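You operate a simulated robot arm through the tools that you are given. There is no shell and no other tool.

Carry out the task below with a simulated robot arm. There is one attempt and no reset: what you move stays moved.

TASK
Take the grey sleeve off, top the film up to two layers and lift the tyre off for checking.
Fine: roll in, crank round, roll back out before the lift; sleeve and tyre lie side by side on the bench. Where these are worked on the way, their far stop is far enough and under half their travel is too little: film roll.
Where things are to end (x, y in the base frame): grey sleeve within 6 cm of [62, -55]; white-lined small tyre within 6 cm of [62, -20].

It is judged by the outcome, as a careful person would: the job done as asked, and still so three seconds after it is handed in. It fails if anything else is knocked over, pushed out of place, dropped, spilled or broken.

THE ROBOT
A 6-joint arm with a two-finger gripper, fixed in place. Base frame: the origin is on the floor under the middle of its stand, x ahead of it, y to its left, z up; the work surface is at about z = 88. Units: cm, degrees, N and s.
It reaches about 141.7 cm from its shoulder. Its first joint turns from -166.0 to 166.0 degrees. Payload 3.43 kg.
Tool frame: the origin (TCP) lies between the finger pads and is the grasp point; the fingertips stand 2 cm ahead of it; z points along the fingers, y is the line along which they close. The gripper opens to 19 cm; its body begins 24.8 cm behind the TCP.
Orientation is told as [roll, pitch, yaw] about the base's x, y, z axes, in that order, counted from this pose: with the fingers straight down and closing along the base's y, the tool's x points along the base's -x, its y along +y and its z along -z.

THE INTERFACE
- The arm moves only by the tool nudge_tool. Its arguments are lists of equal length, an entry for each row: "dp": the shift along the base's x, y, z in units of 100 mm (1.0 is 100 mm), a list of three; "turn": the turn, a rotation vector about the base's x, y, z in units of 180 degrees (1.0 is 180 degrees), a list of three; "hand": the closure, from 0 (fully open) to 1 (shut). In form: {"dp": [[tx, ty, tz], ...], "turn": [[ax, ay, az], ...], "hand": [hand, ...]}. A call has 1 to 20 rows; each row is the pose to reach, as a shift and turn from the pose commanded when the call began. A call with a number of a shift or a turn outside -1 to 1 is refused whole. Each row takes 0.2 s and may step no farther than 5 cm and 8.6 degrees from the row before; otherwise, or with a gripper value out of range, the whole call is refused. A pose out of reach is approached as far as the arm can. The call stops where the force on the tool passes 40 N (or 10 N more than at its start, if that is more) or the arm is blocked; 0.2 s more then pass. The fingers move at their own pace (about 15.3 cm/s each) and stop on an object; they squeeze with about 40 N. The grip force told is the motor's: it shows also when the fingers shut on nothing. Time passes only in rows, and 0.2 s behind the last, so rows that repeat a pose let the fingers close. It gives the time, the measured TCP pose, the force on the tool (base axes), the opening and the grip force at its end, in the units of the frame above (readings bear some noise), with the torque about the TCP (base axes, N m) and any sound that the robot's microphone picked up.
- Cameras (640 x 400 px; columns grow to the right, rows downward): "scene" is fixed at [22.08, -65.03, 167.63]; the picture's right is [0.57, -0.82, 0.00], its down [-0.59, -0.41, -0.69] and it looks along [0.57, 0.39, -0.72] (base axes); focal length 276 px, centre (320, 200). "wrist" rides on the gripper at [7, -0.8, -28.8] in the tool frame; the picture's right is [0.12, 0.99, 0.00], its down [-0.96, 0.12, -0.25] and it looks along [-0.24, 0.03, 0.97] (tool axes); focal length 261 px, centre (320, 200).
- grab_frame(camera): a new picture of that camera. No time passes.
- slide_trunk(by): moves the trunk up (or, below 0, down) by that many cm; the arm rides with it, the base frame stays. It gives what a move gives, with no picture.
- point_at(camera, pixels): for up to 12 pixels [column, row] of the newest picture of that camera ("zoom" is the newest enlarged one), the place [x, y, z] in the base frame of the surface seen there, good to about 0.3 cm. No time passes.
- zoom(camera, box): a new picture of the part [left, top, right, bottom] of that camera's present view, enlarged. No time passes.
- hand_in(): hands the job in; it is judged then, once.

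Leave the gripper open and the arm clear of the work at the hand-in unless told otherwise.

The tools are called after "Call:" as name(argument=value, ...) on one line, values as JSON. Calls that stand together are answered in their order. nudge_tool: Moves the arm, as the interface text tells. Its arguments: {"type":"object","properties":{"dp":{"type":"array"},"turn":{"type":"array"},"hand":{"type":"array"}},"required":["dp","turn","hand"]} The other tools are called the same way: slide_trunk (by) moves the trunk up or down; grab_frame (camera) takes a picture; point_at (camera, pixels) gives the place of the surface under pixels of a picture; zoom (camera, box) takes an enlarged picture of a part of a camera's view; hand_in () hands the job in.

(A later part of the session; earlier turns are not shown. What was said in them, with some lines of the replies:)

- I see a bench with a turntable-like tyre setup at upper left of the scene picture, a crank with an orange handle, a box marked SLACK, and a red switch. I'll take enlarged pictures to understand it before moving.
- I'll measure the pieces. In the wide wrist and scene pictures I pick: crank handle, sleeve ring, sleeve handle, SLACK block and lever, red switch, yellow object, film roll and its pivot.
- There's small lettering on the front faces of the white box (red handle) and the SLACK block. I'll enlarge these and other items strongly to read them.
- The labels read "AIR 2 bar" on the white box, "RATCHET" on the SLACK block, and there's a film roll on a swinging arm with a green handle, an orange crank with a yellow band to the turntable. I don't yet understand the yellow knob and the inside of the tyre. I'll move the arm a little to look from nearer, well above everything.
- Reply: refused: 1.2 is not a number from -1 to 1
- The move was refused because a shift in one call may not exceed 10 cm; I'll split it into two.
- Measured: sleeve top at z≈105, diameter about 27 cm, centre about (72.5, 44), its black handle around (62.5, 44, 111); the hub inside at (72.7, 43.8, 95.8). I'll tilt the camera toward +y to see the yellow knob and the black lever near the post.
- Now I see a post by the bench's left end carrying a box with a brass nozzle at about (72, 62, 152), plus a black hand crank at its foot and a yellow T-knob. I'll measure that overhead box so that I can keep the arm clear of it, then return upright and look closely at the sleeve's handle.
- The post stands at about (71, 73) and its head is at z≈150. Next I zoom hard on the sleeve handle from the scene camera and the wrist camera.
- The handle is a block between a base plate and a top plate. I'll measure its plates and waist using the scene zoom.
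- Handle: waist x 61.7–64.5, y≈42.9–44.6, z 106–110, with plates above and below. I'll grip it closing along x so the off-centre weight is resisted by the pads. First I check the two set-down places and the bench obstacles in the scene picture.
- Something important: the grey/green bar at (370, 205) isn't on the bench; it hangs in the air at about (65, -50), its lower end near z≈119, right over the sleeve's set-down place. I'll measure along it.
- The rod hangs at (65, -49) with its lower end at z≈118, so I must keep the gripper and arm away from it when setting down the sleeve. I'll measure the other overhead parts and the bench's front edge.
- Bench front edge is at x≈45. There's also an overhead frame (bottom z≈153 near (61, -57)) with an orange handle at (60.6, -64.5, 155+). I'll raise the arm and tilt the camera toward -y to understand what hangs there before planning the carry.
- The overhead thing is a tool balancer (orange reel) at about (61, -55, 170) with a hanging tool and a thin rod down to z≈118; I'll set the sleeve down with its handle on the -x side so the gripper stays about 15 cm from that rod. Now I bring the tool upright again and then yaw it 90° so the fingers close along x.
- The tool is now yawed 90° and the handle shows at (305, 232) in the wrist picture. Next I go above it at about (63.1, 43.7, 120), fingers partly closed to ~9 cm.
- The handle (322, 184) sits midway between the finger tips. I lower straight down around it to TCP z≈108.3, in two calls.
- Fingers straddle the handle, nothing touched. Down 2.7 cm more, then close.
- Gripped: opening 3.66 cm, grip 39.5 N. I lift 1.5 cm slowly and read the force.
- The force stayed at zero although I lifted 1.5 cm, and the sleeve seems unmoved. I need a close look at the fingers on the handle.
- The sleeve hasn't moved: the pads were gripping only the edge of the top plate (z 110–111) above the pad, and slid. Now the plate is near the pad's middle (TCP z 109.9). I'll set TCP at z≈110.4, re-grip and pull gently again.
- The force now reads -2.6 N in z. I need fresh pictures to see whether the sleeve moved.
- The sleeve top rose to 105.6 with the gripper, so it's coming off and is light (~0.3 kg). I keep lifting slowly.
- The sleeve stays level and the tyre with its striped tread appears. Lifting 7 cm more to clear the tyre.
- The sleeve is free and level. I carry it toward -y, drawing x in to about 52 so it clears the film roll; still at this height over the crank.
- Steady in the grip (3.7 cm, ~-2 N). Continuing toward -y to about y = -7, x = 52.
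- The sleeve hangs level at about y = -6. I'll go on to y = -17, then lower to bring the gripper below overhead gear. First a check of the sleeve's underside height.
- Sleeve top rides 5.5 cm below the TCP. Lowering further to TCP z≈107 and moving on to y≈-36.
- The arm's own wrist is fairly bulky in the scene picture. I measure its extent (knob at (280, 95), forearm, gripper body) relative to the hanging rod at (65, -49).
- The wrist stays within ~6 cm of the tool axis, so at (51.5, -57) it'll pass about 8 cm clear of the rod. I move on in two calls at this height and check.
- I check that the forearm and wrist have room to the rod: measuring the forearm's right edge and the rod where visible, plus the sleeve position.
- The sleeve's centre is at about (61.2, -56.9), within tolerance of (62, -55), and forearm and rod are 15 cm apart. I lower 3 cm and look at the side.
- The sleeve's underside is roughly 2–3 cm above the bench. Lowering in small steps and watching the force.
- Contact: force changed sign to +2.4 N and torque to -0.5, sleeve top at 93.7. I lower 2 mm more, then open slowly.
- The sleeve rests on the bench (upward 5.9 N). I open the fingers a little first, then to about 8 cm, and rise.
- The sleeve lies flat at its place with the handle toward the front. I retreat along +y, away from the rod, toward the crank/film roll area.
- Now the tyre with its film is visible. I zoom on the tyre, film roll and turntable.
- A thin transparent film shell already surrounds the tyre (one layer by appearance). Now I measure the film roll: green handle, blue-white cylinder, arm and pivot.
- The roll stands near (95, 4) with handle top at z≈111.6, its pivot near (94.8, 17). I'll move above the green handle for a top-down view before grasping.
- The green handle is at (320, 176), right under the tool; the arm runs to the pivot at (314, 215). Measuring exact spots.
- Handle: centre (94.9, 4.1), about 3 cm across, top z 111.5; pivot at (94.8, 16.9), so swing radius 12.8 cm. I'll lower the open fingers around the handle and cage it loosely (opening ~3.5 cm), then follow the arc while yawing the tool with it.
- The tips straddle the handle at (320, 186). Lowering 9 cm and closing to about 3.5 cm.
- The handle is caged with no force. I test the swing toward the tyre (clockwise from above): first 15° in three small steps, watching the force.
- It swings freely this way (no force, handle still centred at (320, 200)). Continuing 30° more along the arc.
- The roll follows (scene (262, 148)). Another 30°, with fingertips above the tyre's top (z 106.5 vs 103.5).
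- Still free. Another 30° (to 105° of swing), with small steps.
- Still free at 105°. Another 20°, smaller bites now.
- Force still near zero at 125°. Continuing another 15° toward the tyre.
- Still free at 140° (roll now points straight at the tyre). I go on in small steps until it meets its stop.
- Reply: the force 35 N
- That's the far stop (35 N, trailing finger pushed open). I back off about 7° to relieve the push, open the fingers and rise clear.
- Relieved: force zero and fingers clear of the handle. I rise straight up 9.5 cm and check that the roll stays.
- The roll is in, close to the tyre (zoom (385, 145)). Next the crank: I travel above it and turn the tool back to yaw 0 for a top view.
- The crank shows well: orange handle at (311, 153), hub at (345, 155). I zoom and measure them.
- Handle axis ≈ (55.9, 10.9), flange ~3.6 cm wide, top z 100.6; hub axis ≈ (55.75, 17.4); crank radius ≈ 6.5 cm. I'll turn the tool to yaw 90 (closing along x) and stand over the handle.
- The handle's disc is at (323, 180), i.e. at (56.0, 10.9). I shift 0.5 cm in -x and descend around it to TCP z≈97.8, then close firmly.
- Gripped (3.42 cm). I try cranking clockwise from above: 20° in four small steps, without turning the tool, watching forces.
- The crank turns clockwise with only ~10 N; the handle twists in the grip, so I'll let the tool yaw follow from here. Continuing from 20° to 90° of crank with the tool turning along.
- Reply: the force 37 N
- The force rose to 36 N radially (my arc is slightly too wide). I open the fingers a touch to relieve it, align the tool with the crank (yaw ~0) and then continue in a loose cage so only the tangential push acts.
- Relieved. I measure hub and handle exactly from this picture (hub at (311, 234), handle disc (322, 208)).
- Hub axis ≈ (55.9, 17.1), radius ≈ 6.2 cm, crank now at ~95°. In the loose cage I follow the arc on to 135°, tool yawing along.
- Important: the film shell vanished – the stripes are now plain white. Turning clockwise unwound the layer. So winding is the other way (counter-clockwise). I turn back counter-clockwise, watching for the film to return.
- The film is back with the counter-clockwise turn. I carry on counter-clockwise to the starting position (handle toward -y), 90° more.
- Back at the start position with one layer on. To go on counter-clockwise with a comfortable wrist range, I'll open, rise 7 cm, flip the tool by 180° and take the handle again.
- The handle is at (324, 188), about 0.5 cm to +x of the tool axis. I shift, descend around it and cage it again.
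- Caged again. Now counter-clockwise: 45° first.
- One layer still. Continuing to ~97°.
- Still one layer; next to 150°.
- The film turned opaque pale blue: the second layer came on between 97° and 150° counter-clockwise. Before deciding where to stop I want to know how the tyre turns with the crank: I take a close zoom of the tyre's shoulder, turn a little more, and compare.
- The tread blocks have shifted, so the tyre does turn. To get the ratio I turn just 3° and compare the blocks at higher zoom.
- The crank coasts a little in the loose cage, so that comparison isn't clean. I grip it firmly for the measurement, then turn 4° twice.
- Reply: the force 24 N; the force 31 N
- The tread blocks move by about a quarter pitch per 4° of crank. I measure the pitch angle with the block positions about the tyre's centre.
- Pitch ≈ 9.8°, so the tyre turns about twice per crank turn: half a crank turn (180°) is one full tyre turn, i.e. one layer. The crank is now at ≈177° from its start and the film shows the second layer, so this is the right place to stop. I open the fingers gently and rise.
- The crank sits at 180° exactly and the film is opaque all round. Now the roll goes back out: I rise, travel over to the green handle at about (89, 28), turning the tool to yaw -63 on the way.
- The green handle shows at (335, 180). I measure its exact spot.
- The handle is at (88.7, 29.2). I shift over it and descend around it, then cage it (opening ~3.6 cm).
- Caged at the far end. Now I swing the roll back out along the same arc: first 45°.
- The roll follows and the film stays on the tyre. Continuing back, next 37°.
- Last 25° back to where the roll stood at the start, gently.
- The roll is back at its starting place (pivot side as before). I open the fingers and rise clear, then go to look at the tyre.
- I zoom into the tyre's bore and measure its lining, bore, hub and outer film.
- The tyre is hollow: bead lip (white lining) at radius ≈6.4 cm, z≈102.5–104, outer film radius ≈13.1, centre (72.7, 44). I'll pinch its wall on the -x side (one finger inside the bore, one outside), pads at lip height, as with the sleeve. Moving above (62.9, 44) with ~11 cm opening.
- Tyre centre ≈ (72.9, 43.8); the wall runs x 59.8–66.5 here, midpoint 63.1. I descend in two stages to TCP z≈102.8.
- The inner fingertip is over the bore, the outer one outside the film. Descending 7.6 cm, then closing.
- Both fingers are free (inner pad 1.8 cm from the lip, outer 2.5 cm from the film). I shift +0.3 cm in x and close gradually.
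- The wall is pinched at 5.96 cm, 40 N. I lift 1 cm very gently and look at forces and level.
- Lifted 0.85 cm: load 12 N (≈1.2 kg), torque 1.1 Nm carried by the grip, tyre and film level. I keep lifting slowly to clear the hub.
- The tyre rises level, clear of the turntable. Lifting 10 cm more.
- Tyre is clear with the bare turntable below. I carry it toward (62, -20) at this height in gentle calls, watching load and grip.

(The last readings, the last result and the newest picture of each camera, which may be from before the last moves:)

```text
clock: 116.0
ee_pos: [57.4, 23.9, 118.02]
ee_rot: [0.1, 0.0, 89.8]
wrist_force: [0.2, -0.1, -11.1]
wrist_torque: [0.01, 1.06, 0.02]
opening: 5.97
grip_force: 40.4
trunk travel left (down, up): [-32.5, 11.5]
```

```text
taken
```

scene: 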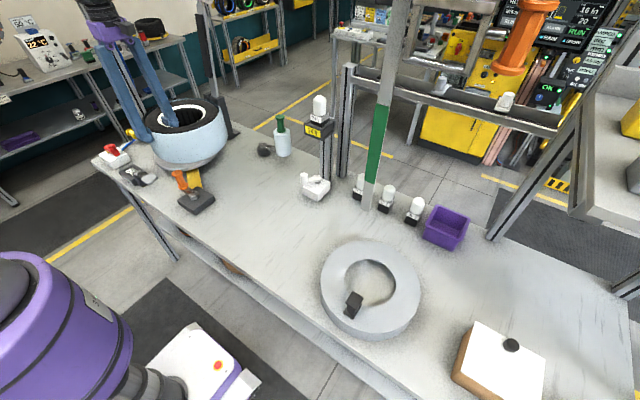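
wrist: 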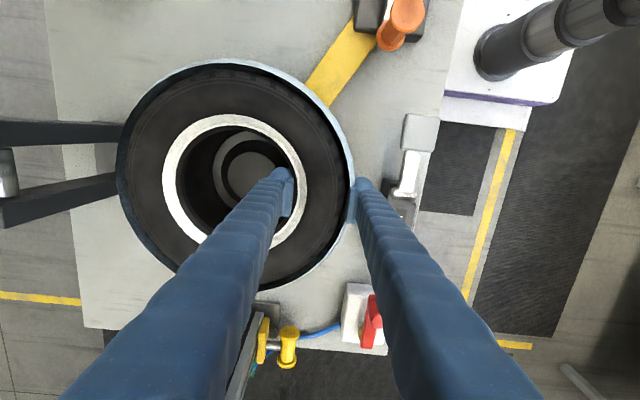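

Grip steady (5.95 cm, -11.5 N). Continuing over the crank with 5 cm clearance.

Call:
nudge_tool(dp=[[-0.05, -0.2, 0], [-0.12, -0.45, 0], [-0.2, -0.72, 0], [-0.27, -0.92, 0], [-0.3, -1.0, 0]], turn=[[0, 0, 0], [0, 0, 0], [0, 0, 0], [0, 0, 0], [0, 0, 0]], hand=[1, 1, 1, 1, 1])

Call:
nudge_tool(dp=[[-0.04, -0.2, 0], [-0.08, -0.45, 0], [-0.13, -0.72, 0], [-0.18, -0.92, 0], [-0.2, -1.0, 0]], turn=[[0, 0, 0], [0, 0, 0], [0, 0, 0], [0, 0, 0], [0, 0, 0]], hand=[1, 1, 1, 1, 1])

Call:
nudge_tool(dp=[[0, -0.2, 0], [0, -0.45, 0], [0, -0.72, 0], [0, -0.92, 0], [0, -1.0, 0]], turn=[[0, 0, 0], [0, 0, 0], [0, 0, 0], [0, 0, 0], [0, 0, 0]], hand=[1, 1, 1, 1, 1])

Call:
grab_frame(camera="scene")

```text
clock: 117.2
ee_pos: [54.42, 13.84, 117.85]
ee_rot: [-0.1, -0.1, 89.8]
wrist_force: [0.2, -0.5, -12.0]
wrist_torque: [-0.01, 1.1, 0.03]
opening: 5.93
grip_force: 40.0
trunk travel left (down, up): [-32.5, 11.5]
```

```text
clock: 118.4
ee_pos: [52.34, 3.97, 117.77]
ee_rot: [0.1, 0.0, 89.8]
wrist_force: [0.5, -0.2, -12.2]
wrist_torque: [-0.06, 1.06, -0.02]
opening: 5.96
grip_force: 39.8
trunk travel left (down, up): [-32.5, 11.5]
```

```text
clock: 119.6
ee_pos: [52.27, -6.1, 117.92]
ee_rot: [0.1, -0.1, 89.7]
wrist_force: [0.4, 0.5, -12.3]
wrist_torque: [0.0, 1.06, 0.0]
opening: 5.93
grip_force: 39.9
trunk travel left (down, up): [-32.5, 11.5]
```

```text
taken
```

scene: 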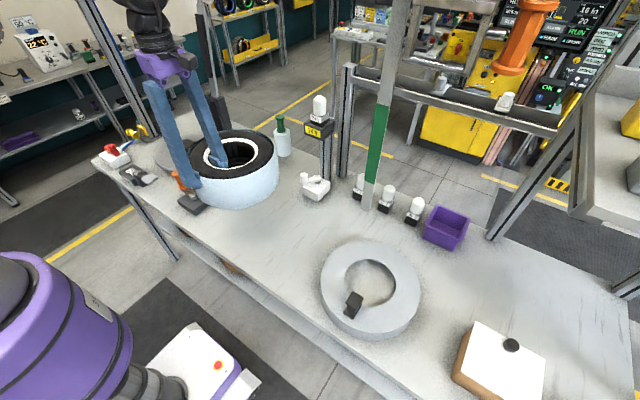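

Now the last 14 cm in -y, still high, then I measure the tyre's centre.

Call:
nudge_tool(dp=[[0, -0.2, 0], [0, -0.45, 0], [0, -0.72, 0], [0, -0.92, 0], [0, -1.0, 0]], turn=[[0, 0, 0], [0, 0, 0], [0, 0, 0], [0, 0, 0], [0, 0, 0]], hand=[1, 1, 1, 1, 1])

Call:
nudge_tool(dp=[[0, -0.12, -0.05], [0, -0.26, -0.15], [0, -0.36, -0.3], [0, -0.4, -0.45]], turn=[[0, 0, 0], [0, 0, 0], [0, 0, 0], [0, 0, 0]], hand=[1, 1, 1, 1])

Call:
grab_frame(camera="scene")

Call:
grab_frame(camera="wrist")

```text
clock: 120.8
ee_pos: [52.54, -16.1, 117.67]
ee_rot: [0.0, 0.0, 89.8]
wrist_force: [-0.1, 1.2, -12.0]
wrist_torque: [0.01, 1.07, -0.03]
opening: 5.97
grip_force: 40.0
trunk travel left (down, up): [-32.5, 11.5]
```

```text
clock: 121.8
ee_pos: [52.48, -20.35, 113.18]
ee_rot: [0.1, 0.0, 89.9]
wrist_force: [0.9, 0.6, -11.4]
wrist_torque: [0.04, 1.08, -0.04]
opening: 5.94
grip_force: 39.9
trunk travel left (down, up): [-32.5, 11.5]
```

```text
taken
```

scene: 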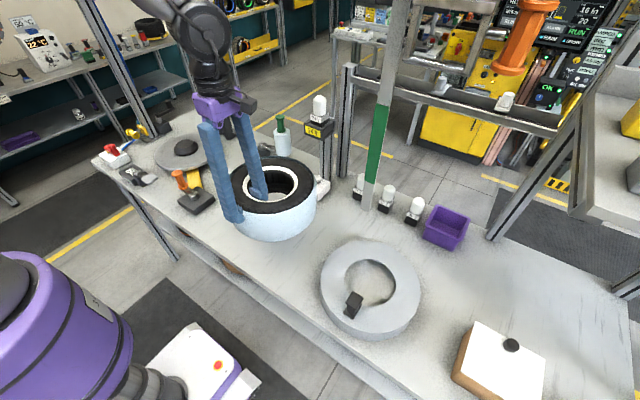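

```text
taken
```

wrist: 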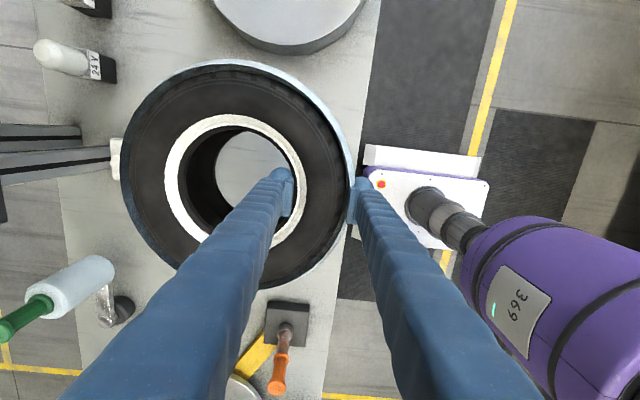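

Tyre centre ≈ (62, -20.4). In the wrist view the white crank box sits close to the tyre's edge at (115, 160); I check its nearest edge against the tyre's footprint (x up to ≈75.2).

Call:
point_at(camera="wrist", pixels=[[116, 150], [116, 175], [122, 195], [112, 160], [345, 160], [125, 160], [235, 62], [200, 265]])

Call:
zoom(camera="scene", box=[220, 140, 350, 260])

Call:
point_at(camera="zoom", pixels=[[490, 215], [500, 225], [520, 250], [470, 300], [300, 300], [300, 470], [420, 170], [480, 260]])

```text
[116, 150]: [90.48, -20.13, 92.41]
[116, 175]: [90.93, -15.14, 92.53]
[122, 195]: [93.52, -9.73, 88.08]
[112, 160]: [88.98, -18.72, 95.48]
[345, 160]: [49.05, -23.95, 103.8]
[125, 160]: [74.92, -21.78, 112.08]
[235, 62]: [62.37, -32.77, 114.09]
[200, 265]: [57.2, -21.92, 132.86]
```

```text
3.33 times, centred on (285, 200) of scene
```

zoom: 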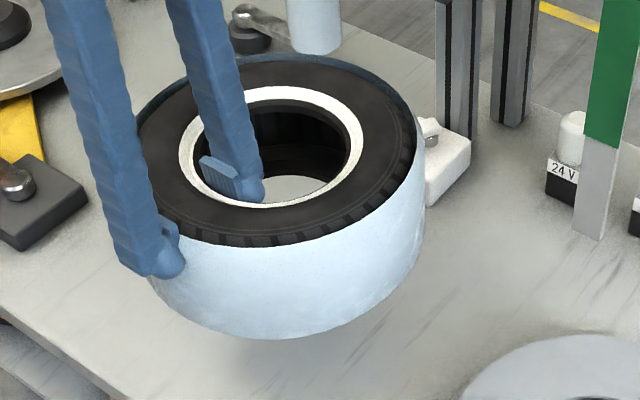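

```text
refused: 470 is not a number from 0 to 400
```

The white box's visible part starts beyond x≈82, so there's ample room. I measure the bare turntable's top to know the contact height, then lower.

Call:
point_at(camera="scene", pixels=[[172, 152], [190, 158], [165, 160], [185, 147]])

Call:
nudge_tool(dp=[[0, 0.03, -0.15], [0, 0.03, -0.3], [0, 0.03, -0.45], [0, 0.03, -0.6], [0, 0.03, -0.75], [0, 0.03, -0.85]], turn=[[0, 0, 0], [0, 0, 0], [0, 0, 0], [0, 0, 0], [0, 0, 0], [0, 0, 0]], hand=[1, 1, 1, 1, 1, 1])

Call:
zoom(camera="scene", box=[200, 140, 350, 270])

```text
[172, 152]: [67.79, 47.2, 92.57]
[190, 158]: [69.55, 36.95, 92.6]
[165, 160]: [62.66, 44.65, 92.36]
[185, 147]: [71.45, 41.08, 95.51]
```

```text
clock: 123.2
ee_pos: [52.38, -19.71, 104.82]
ee_rot: [0.1, -0.1, 89.9]
wrist_force: [-0.4, -0.6, -12.0]
wrist_torque: [0.01, 1.07, -0.02]
opening: 5.93
grip_force: 39.8
trunk travel left (down, up): [-32.5, 11.5]
```

```text
3.08 times, centred on (275, 205) of scene
```

zoom: 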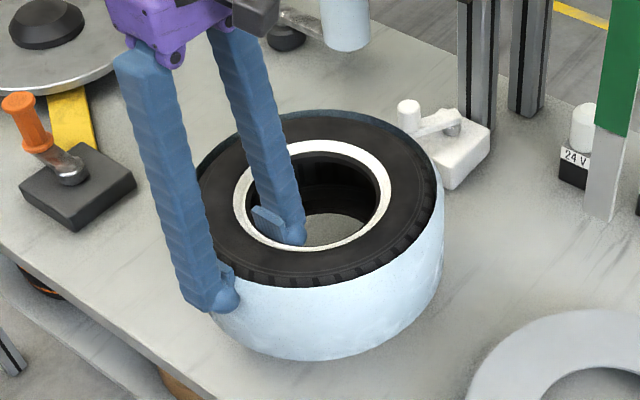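

Turntable top was z≈92.5, so bench contact should come at TCP z≈98.4. Lowering 5 cm slowly, then in small steps.

Call:
nudge_tool(dp=[[0, 0, -0.12], [0, 0, -0.24], [0, 0, -0.36], [0, 0, -0.46], [0, 0, -0.53]], turn=[[0, 0, 0], [0, 0, 0], [0, 0, 0], [0, 0, 0], [0, 0, 0]], hand=[1, 1, 1, 1, 1])

Call:
nudge_tool(dp=[[0, 0, -0.03], [0, 0, -0.06], [0, 0, -0.08], [0, 0, -0.1]], turn=[[0, 0, 0], [0, 0, 0], [0, 0, 0], [0, 0, 0]], hand=[1, 1, 1, 1])

Call:
zoom(camera="scene", box=[200, 140, 350, 270])

```text
clock: 124.4
ee_pos: [52.58, -19.86, 99.51]
ee_rot: [0.1, 0.0, 89.8]
wrist_force: [0.0, 0.0, -11.0]
wrist_torque: [0.01, 1.1, -0.03]
opening: 5.95
grip_force: 40.2
trunk travel left (down, up): [-32.5, 11.5]
```

```text
clock: 125.4
ee_pos: [52.25, -19.86, 98.66]
ee_rot: [0.1, 0.0, 89.8]
wrist_force: [-7.0, -2.4, 3.1]
wrist_torque: [-0.05, -1.0, -0.31]
opening: 5.96
grip_force: 39.7
trunk travel left (down, up): [-32.5, 11.5]
```

```text
3.08 times, centred on (275, 205) of scene
```

zoom: 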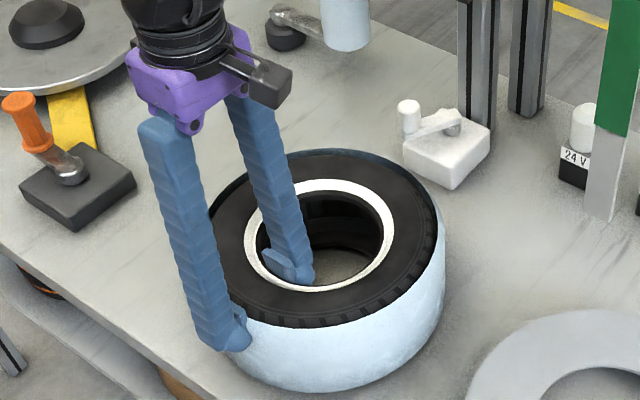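

Contact: the load is off the arm (+3 N). I lower 1.5 mm more to seat it and then open slowly.

Call:
nudge_tool(dp=[[0, 0, -0.015], [0, 0, -0.015]], turn=[[0, 0, 0], [0, 0, 0]], hand=[1, 1])

```text
clock: 126.0
ee_pos: [52.34, -19.83, 98.28]
ee_rot: [0.1, 0.0, 89.8]
wrist_force: [-13.6, -5.3, 7.8]
wrist_torque: [0.03, 0.54, -0.04]
opening: 5.92
grip_force: 39.9
trunk travel left (down, up): [-32.5, 11.5]
```

Seated. Opening gradually to 11 cm, then rising straight up.

Call:
nudge_tool(dp=[[0, 0, 0], [0, 0, 0], [0, 0, 0], [0, 0, 0]], turn=[[0, 0, 0], [0, 0, 0], [0, 0, 0], [0, 0, 0]], hand=[0.66, 0.58, 0.48, 0.45])

Call:
grab_frame(camera="wrist")

Call:
zoom(camera="scene", box=[200, 140, 350, 270])

```text
clock: 127.0
ee_pos: [52.44, -19.83, 98.36]
ee_rot: [0.1, -0.1, 89.8]
wrist_force: [-0.6, 0.3, 0.4]
wrist_torque: [0.0, 0.01, 0.01]
opening: 10.44
grip_force: 0.0
trunk travel left (down, up): [-32.5, 11.5]
```

```text
taken
```

wrist: 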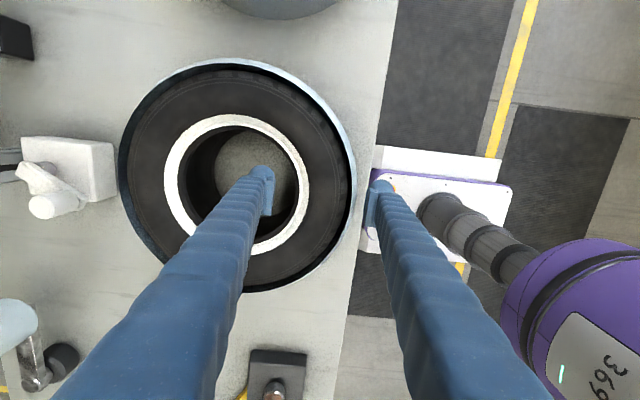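

```text
3.08 times, centred on (275, 205) of scene
```

zoom: 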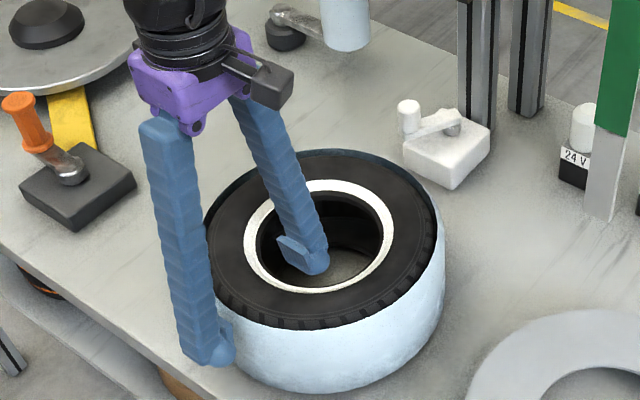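

The fingers are free of the tyre. Rising straight up 19 cm in two calls, then opening fully and checking everything.

Call:
nudge_tool(dp=[[0, 0, 0.2], [0, 0, 0.45], [0, 0, 0.75], [0, 0, 1.0]], turn=[[0, 0, 0], [0, 0, 0], [0, 0, 0], [0, 0, 0]], hand=[0.45, 0.45, 0.45, 0.45])

Call:
nudge_tool(dp=[[-0.05, 0.2, 0.3], [-0.1, 0.5, 0.6], [-0.15, 0.8, 0.9], [-0.2, 1.0, 1.0]], turn=[[0, 0, 0], [0, 0, 0], [0, 0, 0], [0, 0, 0]], hand=[0.4, 0.3, 0.1, 0])

Call:
grab_frame(camera="wrist")

Call:
grab_frame(camera="scene")

```text
clock: 128.0
ee_pos: [52.27, -19.85, 108.3]
ee_rot: [-0.1, 0.0, 89.8]
wrist_force: [-0.7, 0.2, 0.4]
wrist_torque: [0.02, -0.01, 0.03]
opening: 10.45
grip_force: 0.0
trunk travel left (down, up): [-32.5, 11.5]
```

```text
clock: 129.0
ee_pos: [50.44, -9.89, 118.89]
ee_rot: [0.1, 0.0, 89.8]
wrist_force: [0.4, -0.6, 0.4]
wrist_torque: [-0.09, -0.01, 0.0]
opening: 19.03
grip_force: 0.0
trunk travel left (down, up): [-32.5, 11.5]
```

```text
taken
```

wrist: 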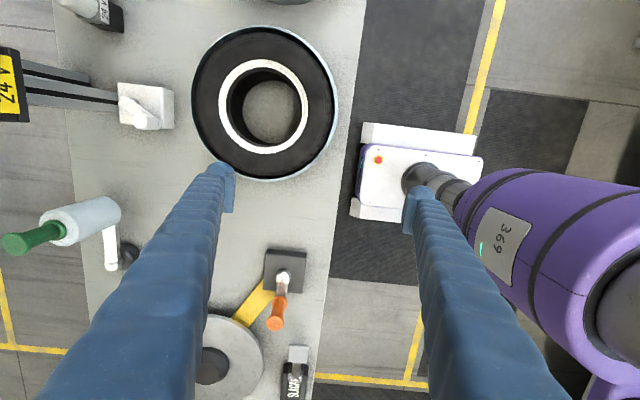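

```text
taken
```

scene: 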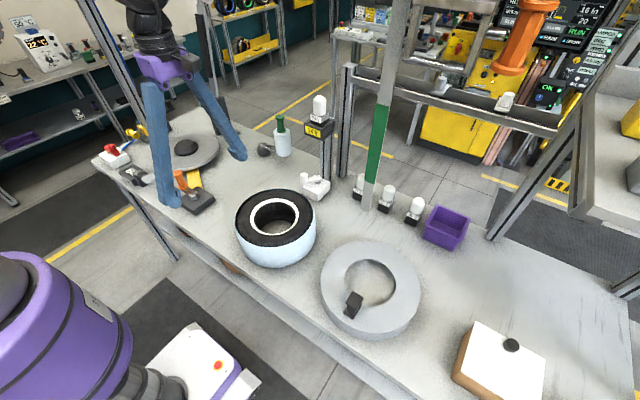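

Both parts lie side by side. I verify the positions of tyre and sleeve, and the film, by measuring rim points.

Call:
zoom(camera="scene", box=[220, 170, 340, 280])

Call:
point_at(camera="scene", pixels=[[251, 219], [299, 212], [275, 201], [274, 233], [238, 222], [316, 210], [276, 264], [262, 192]])

Call:
point_at(camera="scene", pixels=[[323, 282], [418, 280], [365, 243], [373, 333], [334, 282], [395, 284], [366, 260], [353, 304]])

Call:
point_at(camera="wrist", pixels=[[223, 100], [305, 105], [262, 62], [263, 150], [200, 105], [330, 95], [265, 35], [268, 172], [280, 278], [277, 322], [98, 218], [130, 255]])

```text
3.64 times, centred on (280, 225) of scene
```

zoom: 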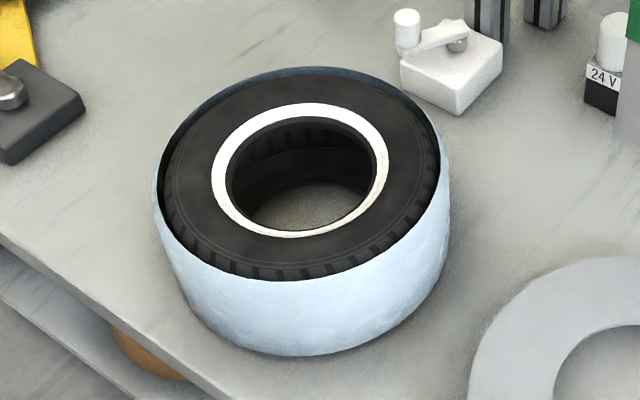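

```text
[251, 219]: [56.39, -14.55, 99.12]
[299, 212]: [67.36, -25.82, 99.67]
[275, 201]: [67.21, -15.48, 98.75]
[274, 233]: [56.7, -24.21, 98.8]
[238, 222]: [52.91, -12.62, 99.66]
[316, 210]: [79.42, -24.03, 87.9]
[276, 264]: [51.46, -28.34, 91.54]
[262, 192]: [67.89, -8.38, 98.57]
```

```text
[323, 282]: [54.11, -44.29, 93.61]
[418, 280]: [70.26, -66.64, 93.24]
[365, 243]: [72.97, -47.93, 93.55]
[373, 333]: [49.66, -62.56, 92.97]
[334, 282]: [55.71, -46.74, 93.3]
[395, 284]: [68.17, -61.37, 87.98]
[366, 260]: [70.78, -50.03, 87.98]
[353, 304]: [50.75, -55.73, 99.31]
```

```text
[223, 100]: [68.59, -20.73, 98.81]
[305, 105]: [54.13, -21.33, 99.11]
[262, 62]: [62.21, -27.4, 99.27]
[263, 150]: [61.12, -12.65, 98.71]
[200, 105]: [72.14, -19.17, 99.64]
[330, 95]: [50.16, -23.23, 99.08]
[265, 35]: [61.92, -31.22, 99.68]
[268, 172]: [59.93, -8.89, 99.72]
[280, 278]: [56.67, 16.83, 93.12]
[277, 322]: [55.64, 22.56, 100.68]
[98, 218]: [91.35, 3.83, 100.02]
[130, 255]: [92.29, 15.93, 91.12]
```

Tyre centre ≈ (61.9, -20.1), sleeve centre ≈ (61.8, -55.4): both well within tolerance, and the film is on all round. I compare the film roll's rest place with the first picture and move the arm well clear.

Call:
nudge_tool(dp=[[0, 0.3, 0.3], [0, 0.6, 0.6], [0, 0.9, 0.9], [0, 1.0, 1.0]], turn=[[0, 0, 0], [0, 0, 0], [0, 0, 0], [0, 0, 0]], hand=[0, 0, 0, 0])

Call:
zoom(camera="scene", box=[240, 100, 340, 210])

Call:
grab_frame(camera="scene")

Call:
point_at(camera="scene", pixels=[[281, 120], [283, 140], [264, 149], [273, 148]])

```text
clock: 130.0
ee_pos: [50.43, 0.1, 128.56]
ee_rot: [0.1, -0.1, 89.8]
wrist_force: [-0.1, 0.7, 0.3]
wrist_torque: [-0.11, 0.04, -0.01]
opening: 19.0
grip_force: 0.0
trunk travel left (down, up): [-32.5, 11.5]
```

```text
3.64 times, centred on (290, 155) of scene
```

zoom: 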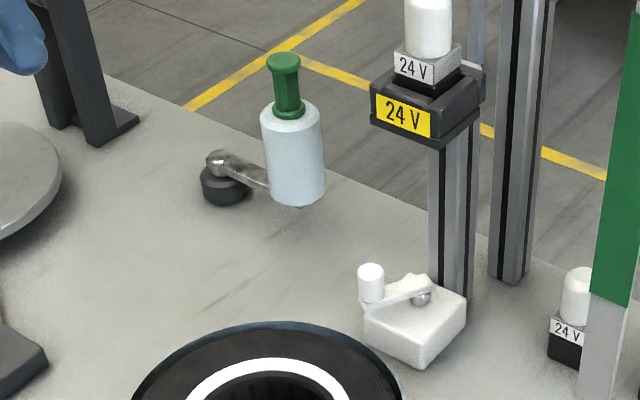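

```text
taken
```

scene: 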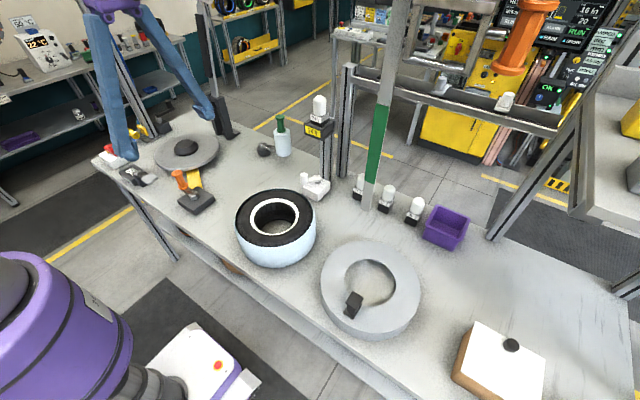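

```text
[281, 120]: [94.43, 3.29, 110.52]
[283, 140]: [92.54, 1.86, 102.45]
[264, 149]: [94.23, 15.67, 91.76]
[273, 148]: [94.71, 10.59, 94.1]
```

The film roll is back where it started (same measured points), the tyre carries two layers of film, and tyre and sleeve lie side by side. Nothing else has moved. The gripper is open and the arm is clear at z≈129, so I hand in.

Call:
hand_in()

```text
The job is handed in.
```

The job is handed in, with everything where you asked:

- **Sleeve:** it lies on the bench centred at about (61.8, -55.4), inside the 6 cm limit around (62, -55).
- **Film:** the tyre now has what looks like two layers. It started with one thin clear layer and is now an even, opaque pale blue all round.
- **Film roll:** I swung it in to its far stop, then back to where it started before lifting the tyre.
- **Tyre:** it came off the turntable level and sits at about (61.9, -20.1), inside the 6 cm limit around (62, -20).

I first cranked the wrong way (clockwise), which took the existing layer off. Turning back put that layer on again, and another half turn counter-clockwise from the start added the second. The layer count rests on how the film looks and on the tyre turning about twice per crank turn; I found no counter to check it against.

The crank handle now points to the opposite side from where it began. Nothing else looked moved in the final pictures. The gripper is open and the arm is clear of the work.
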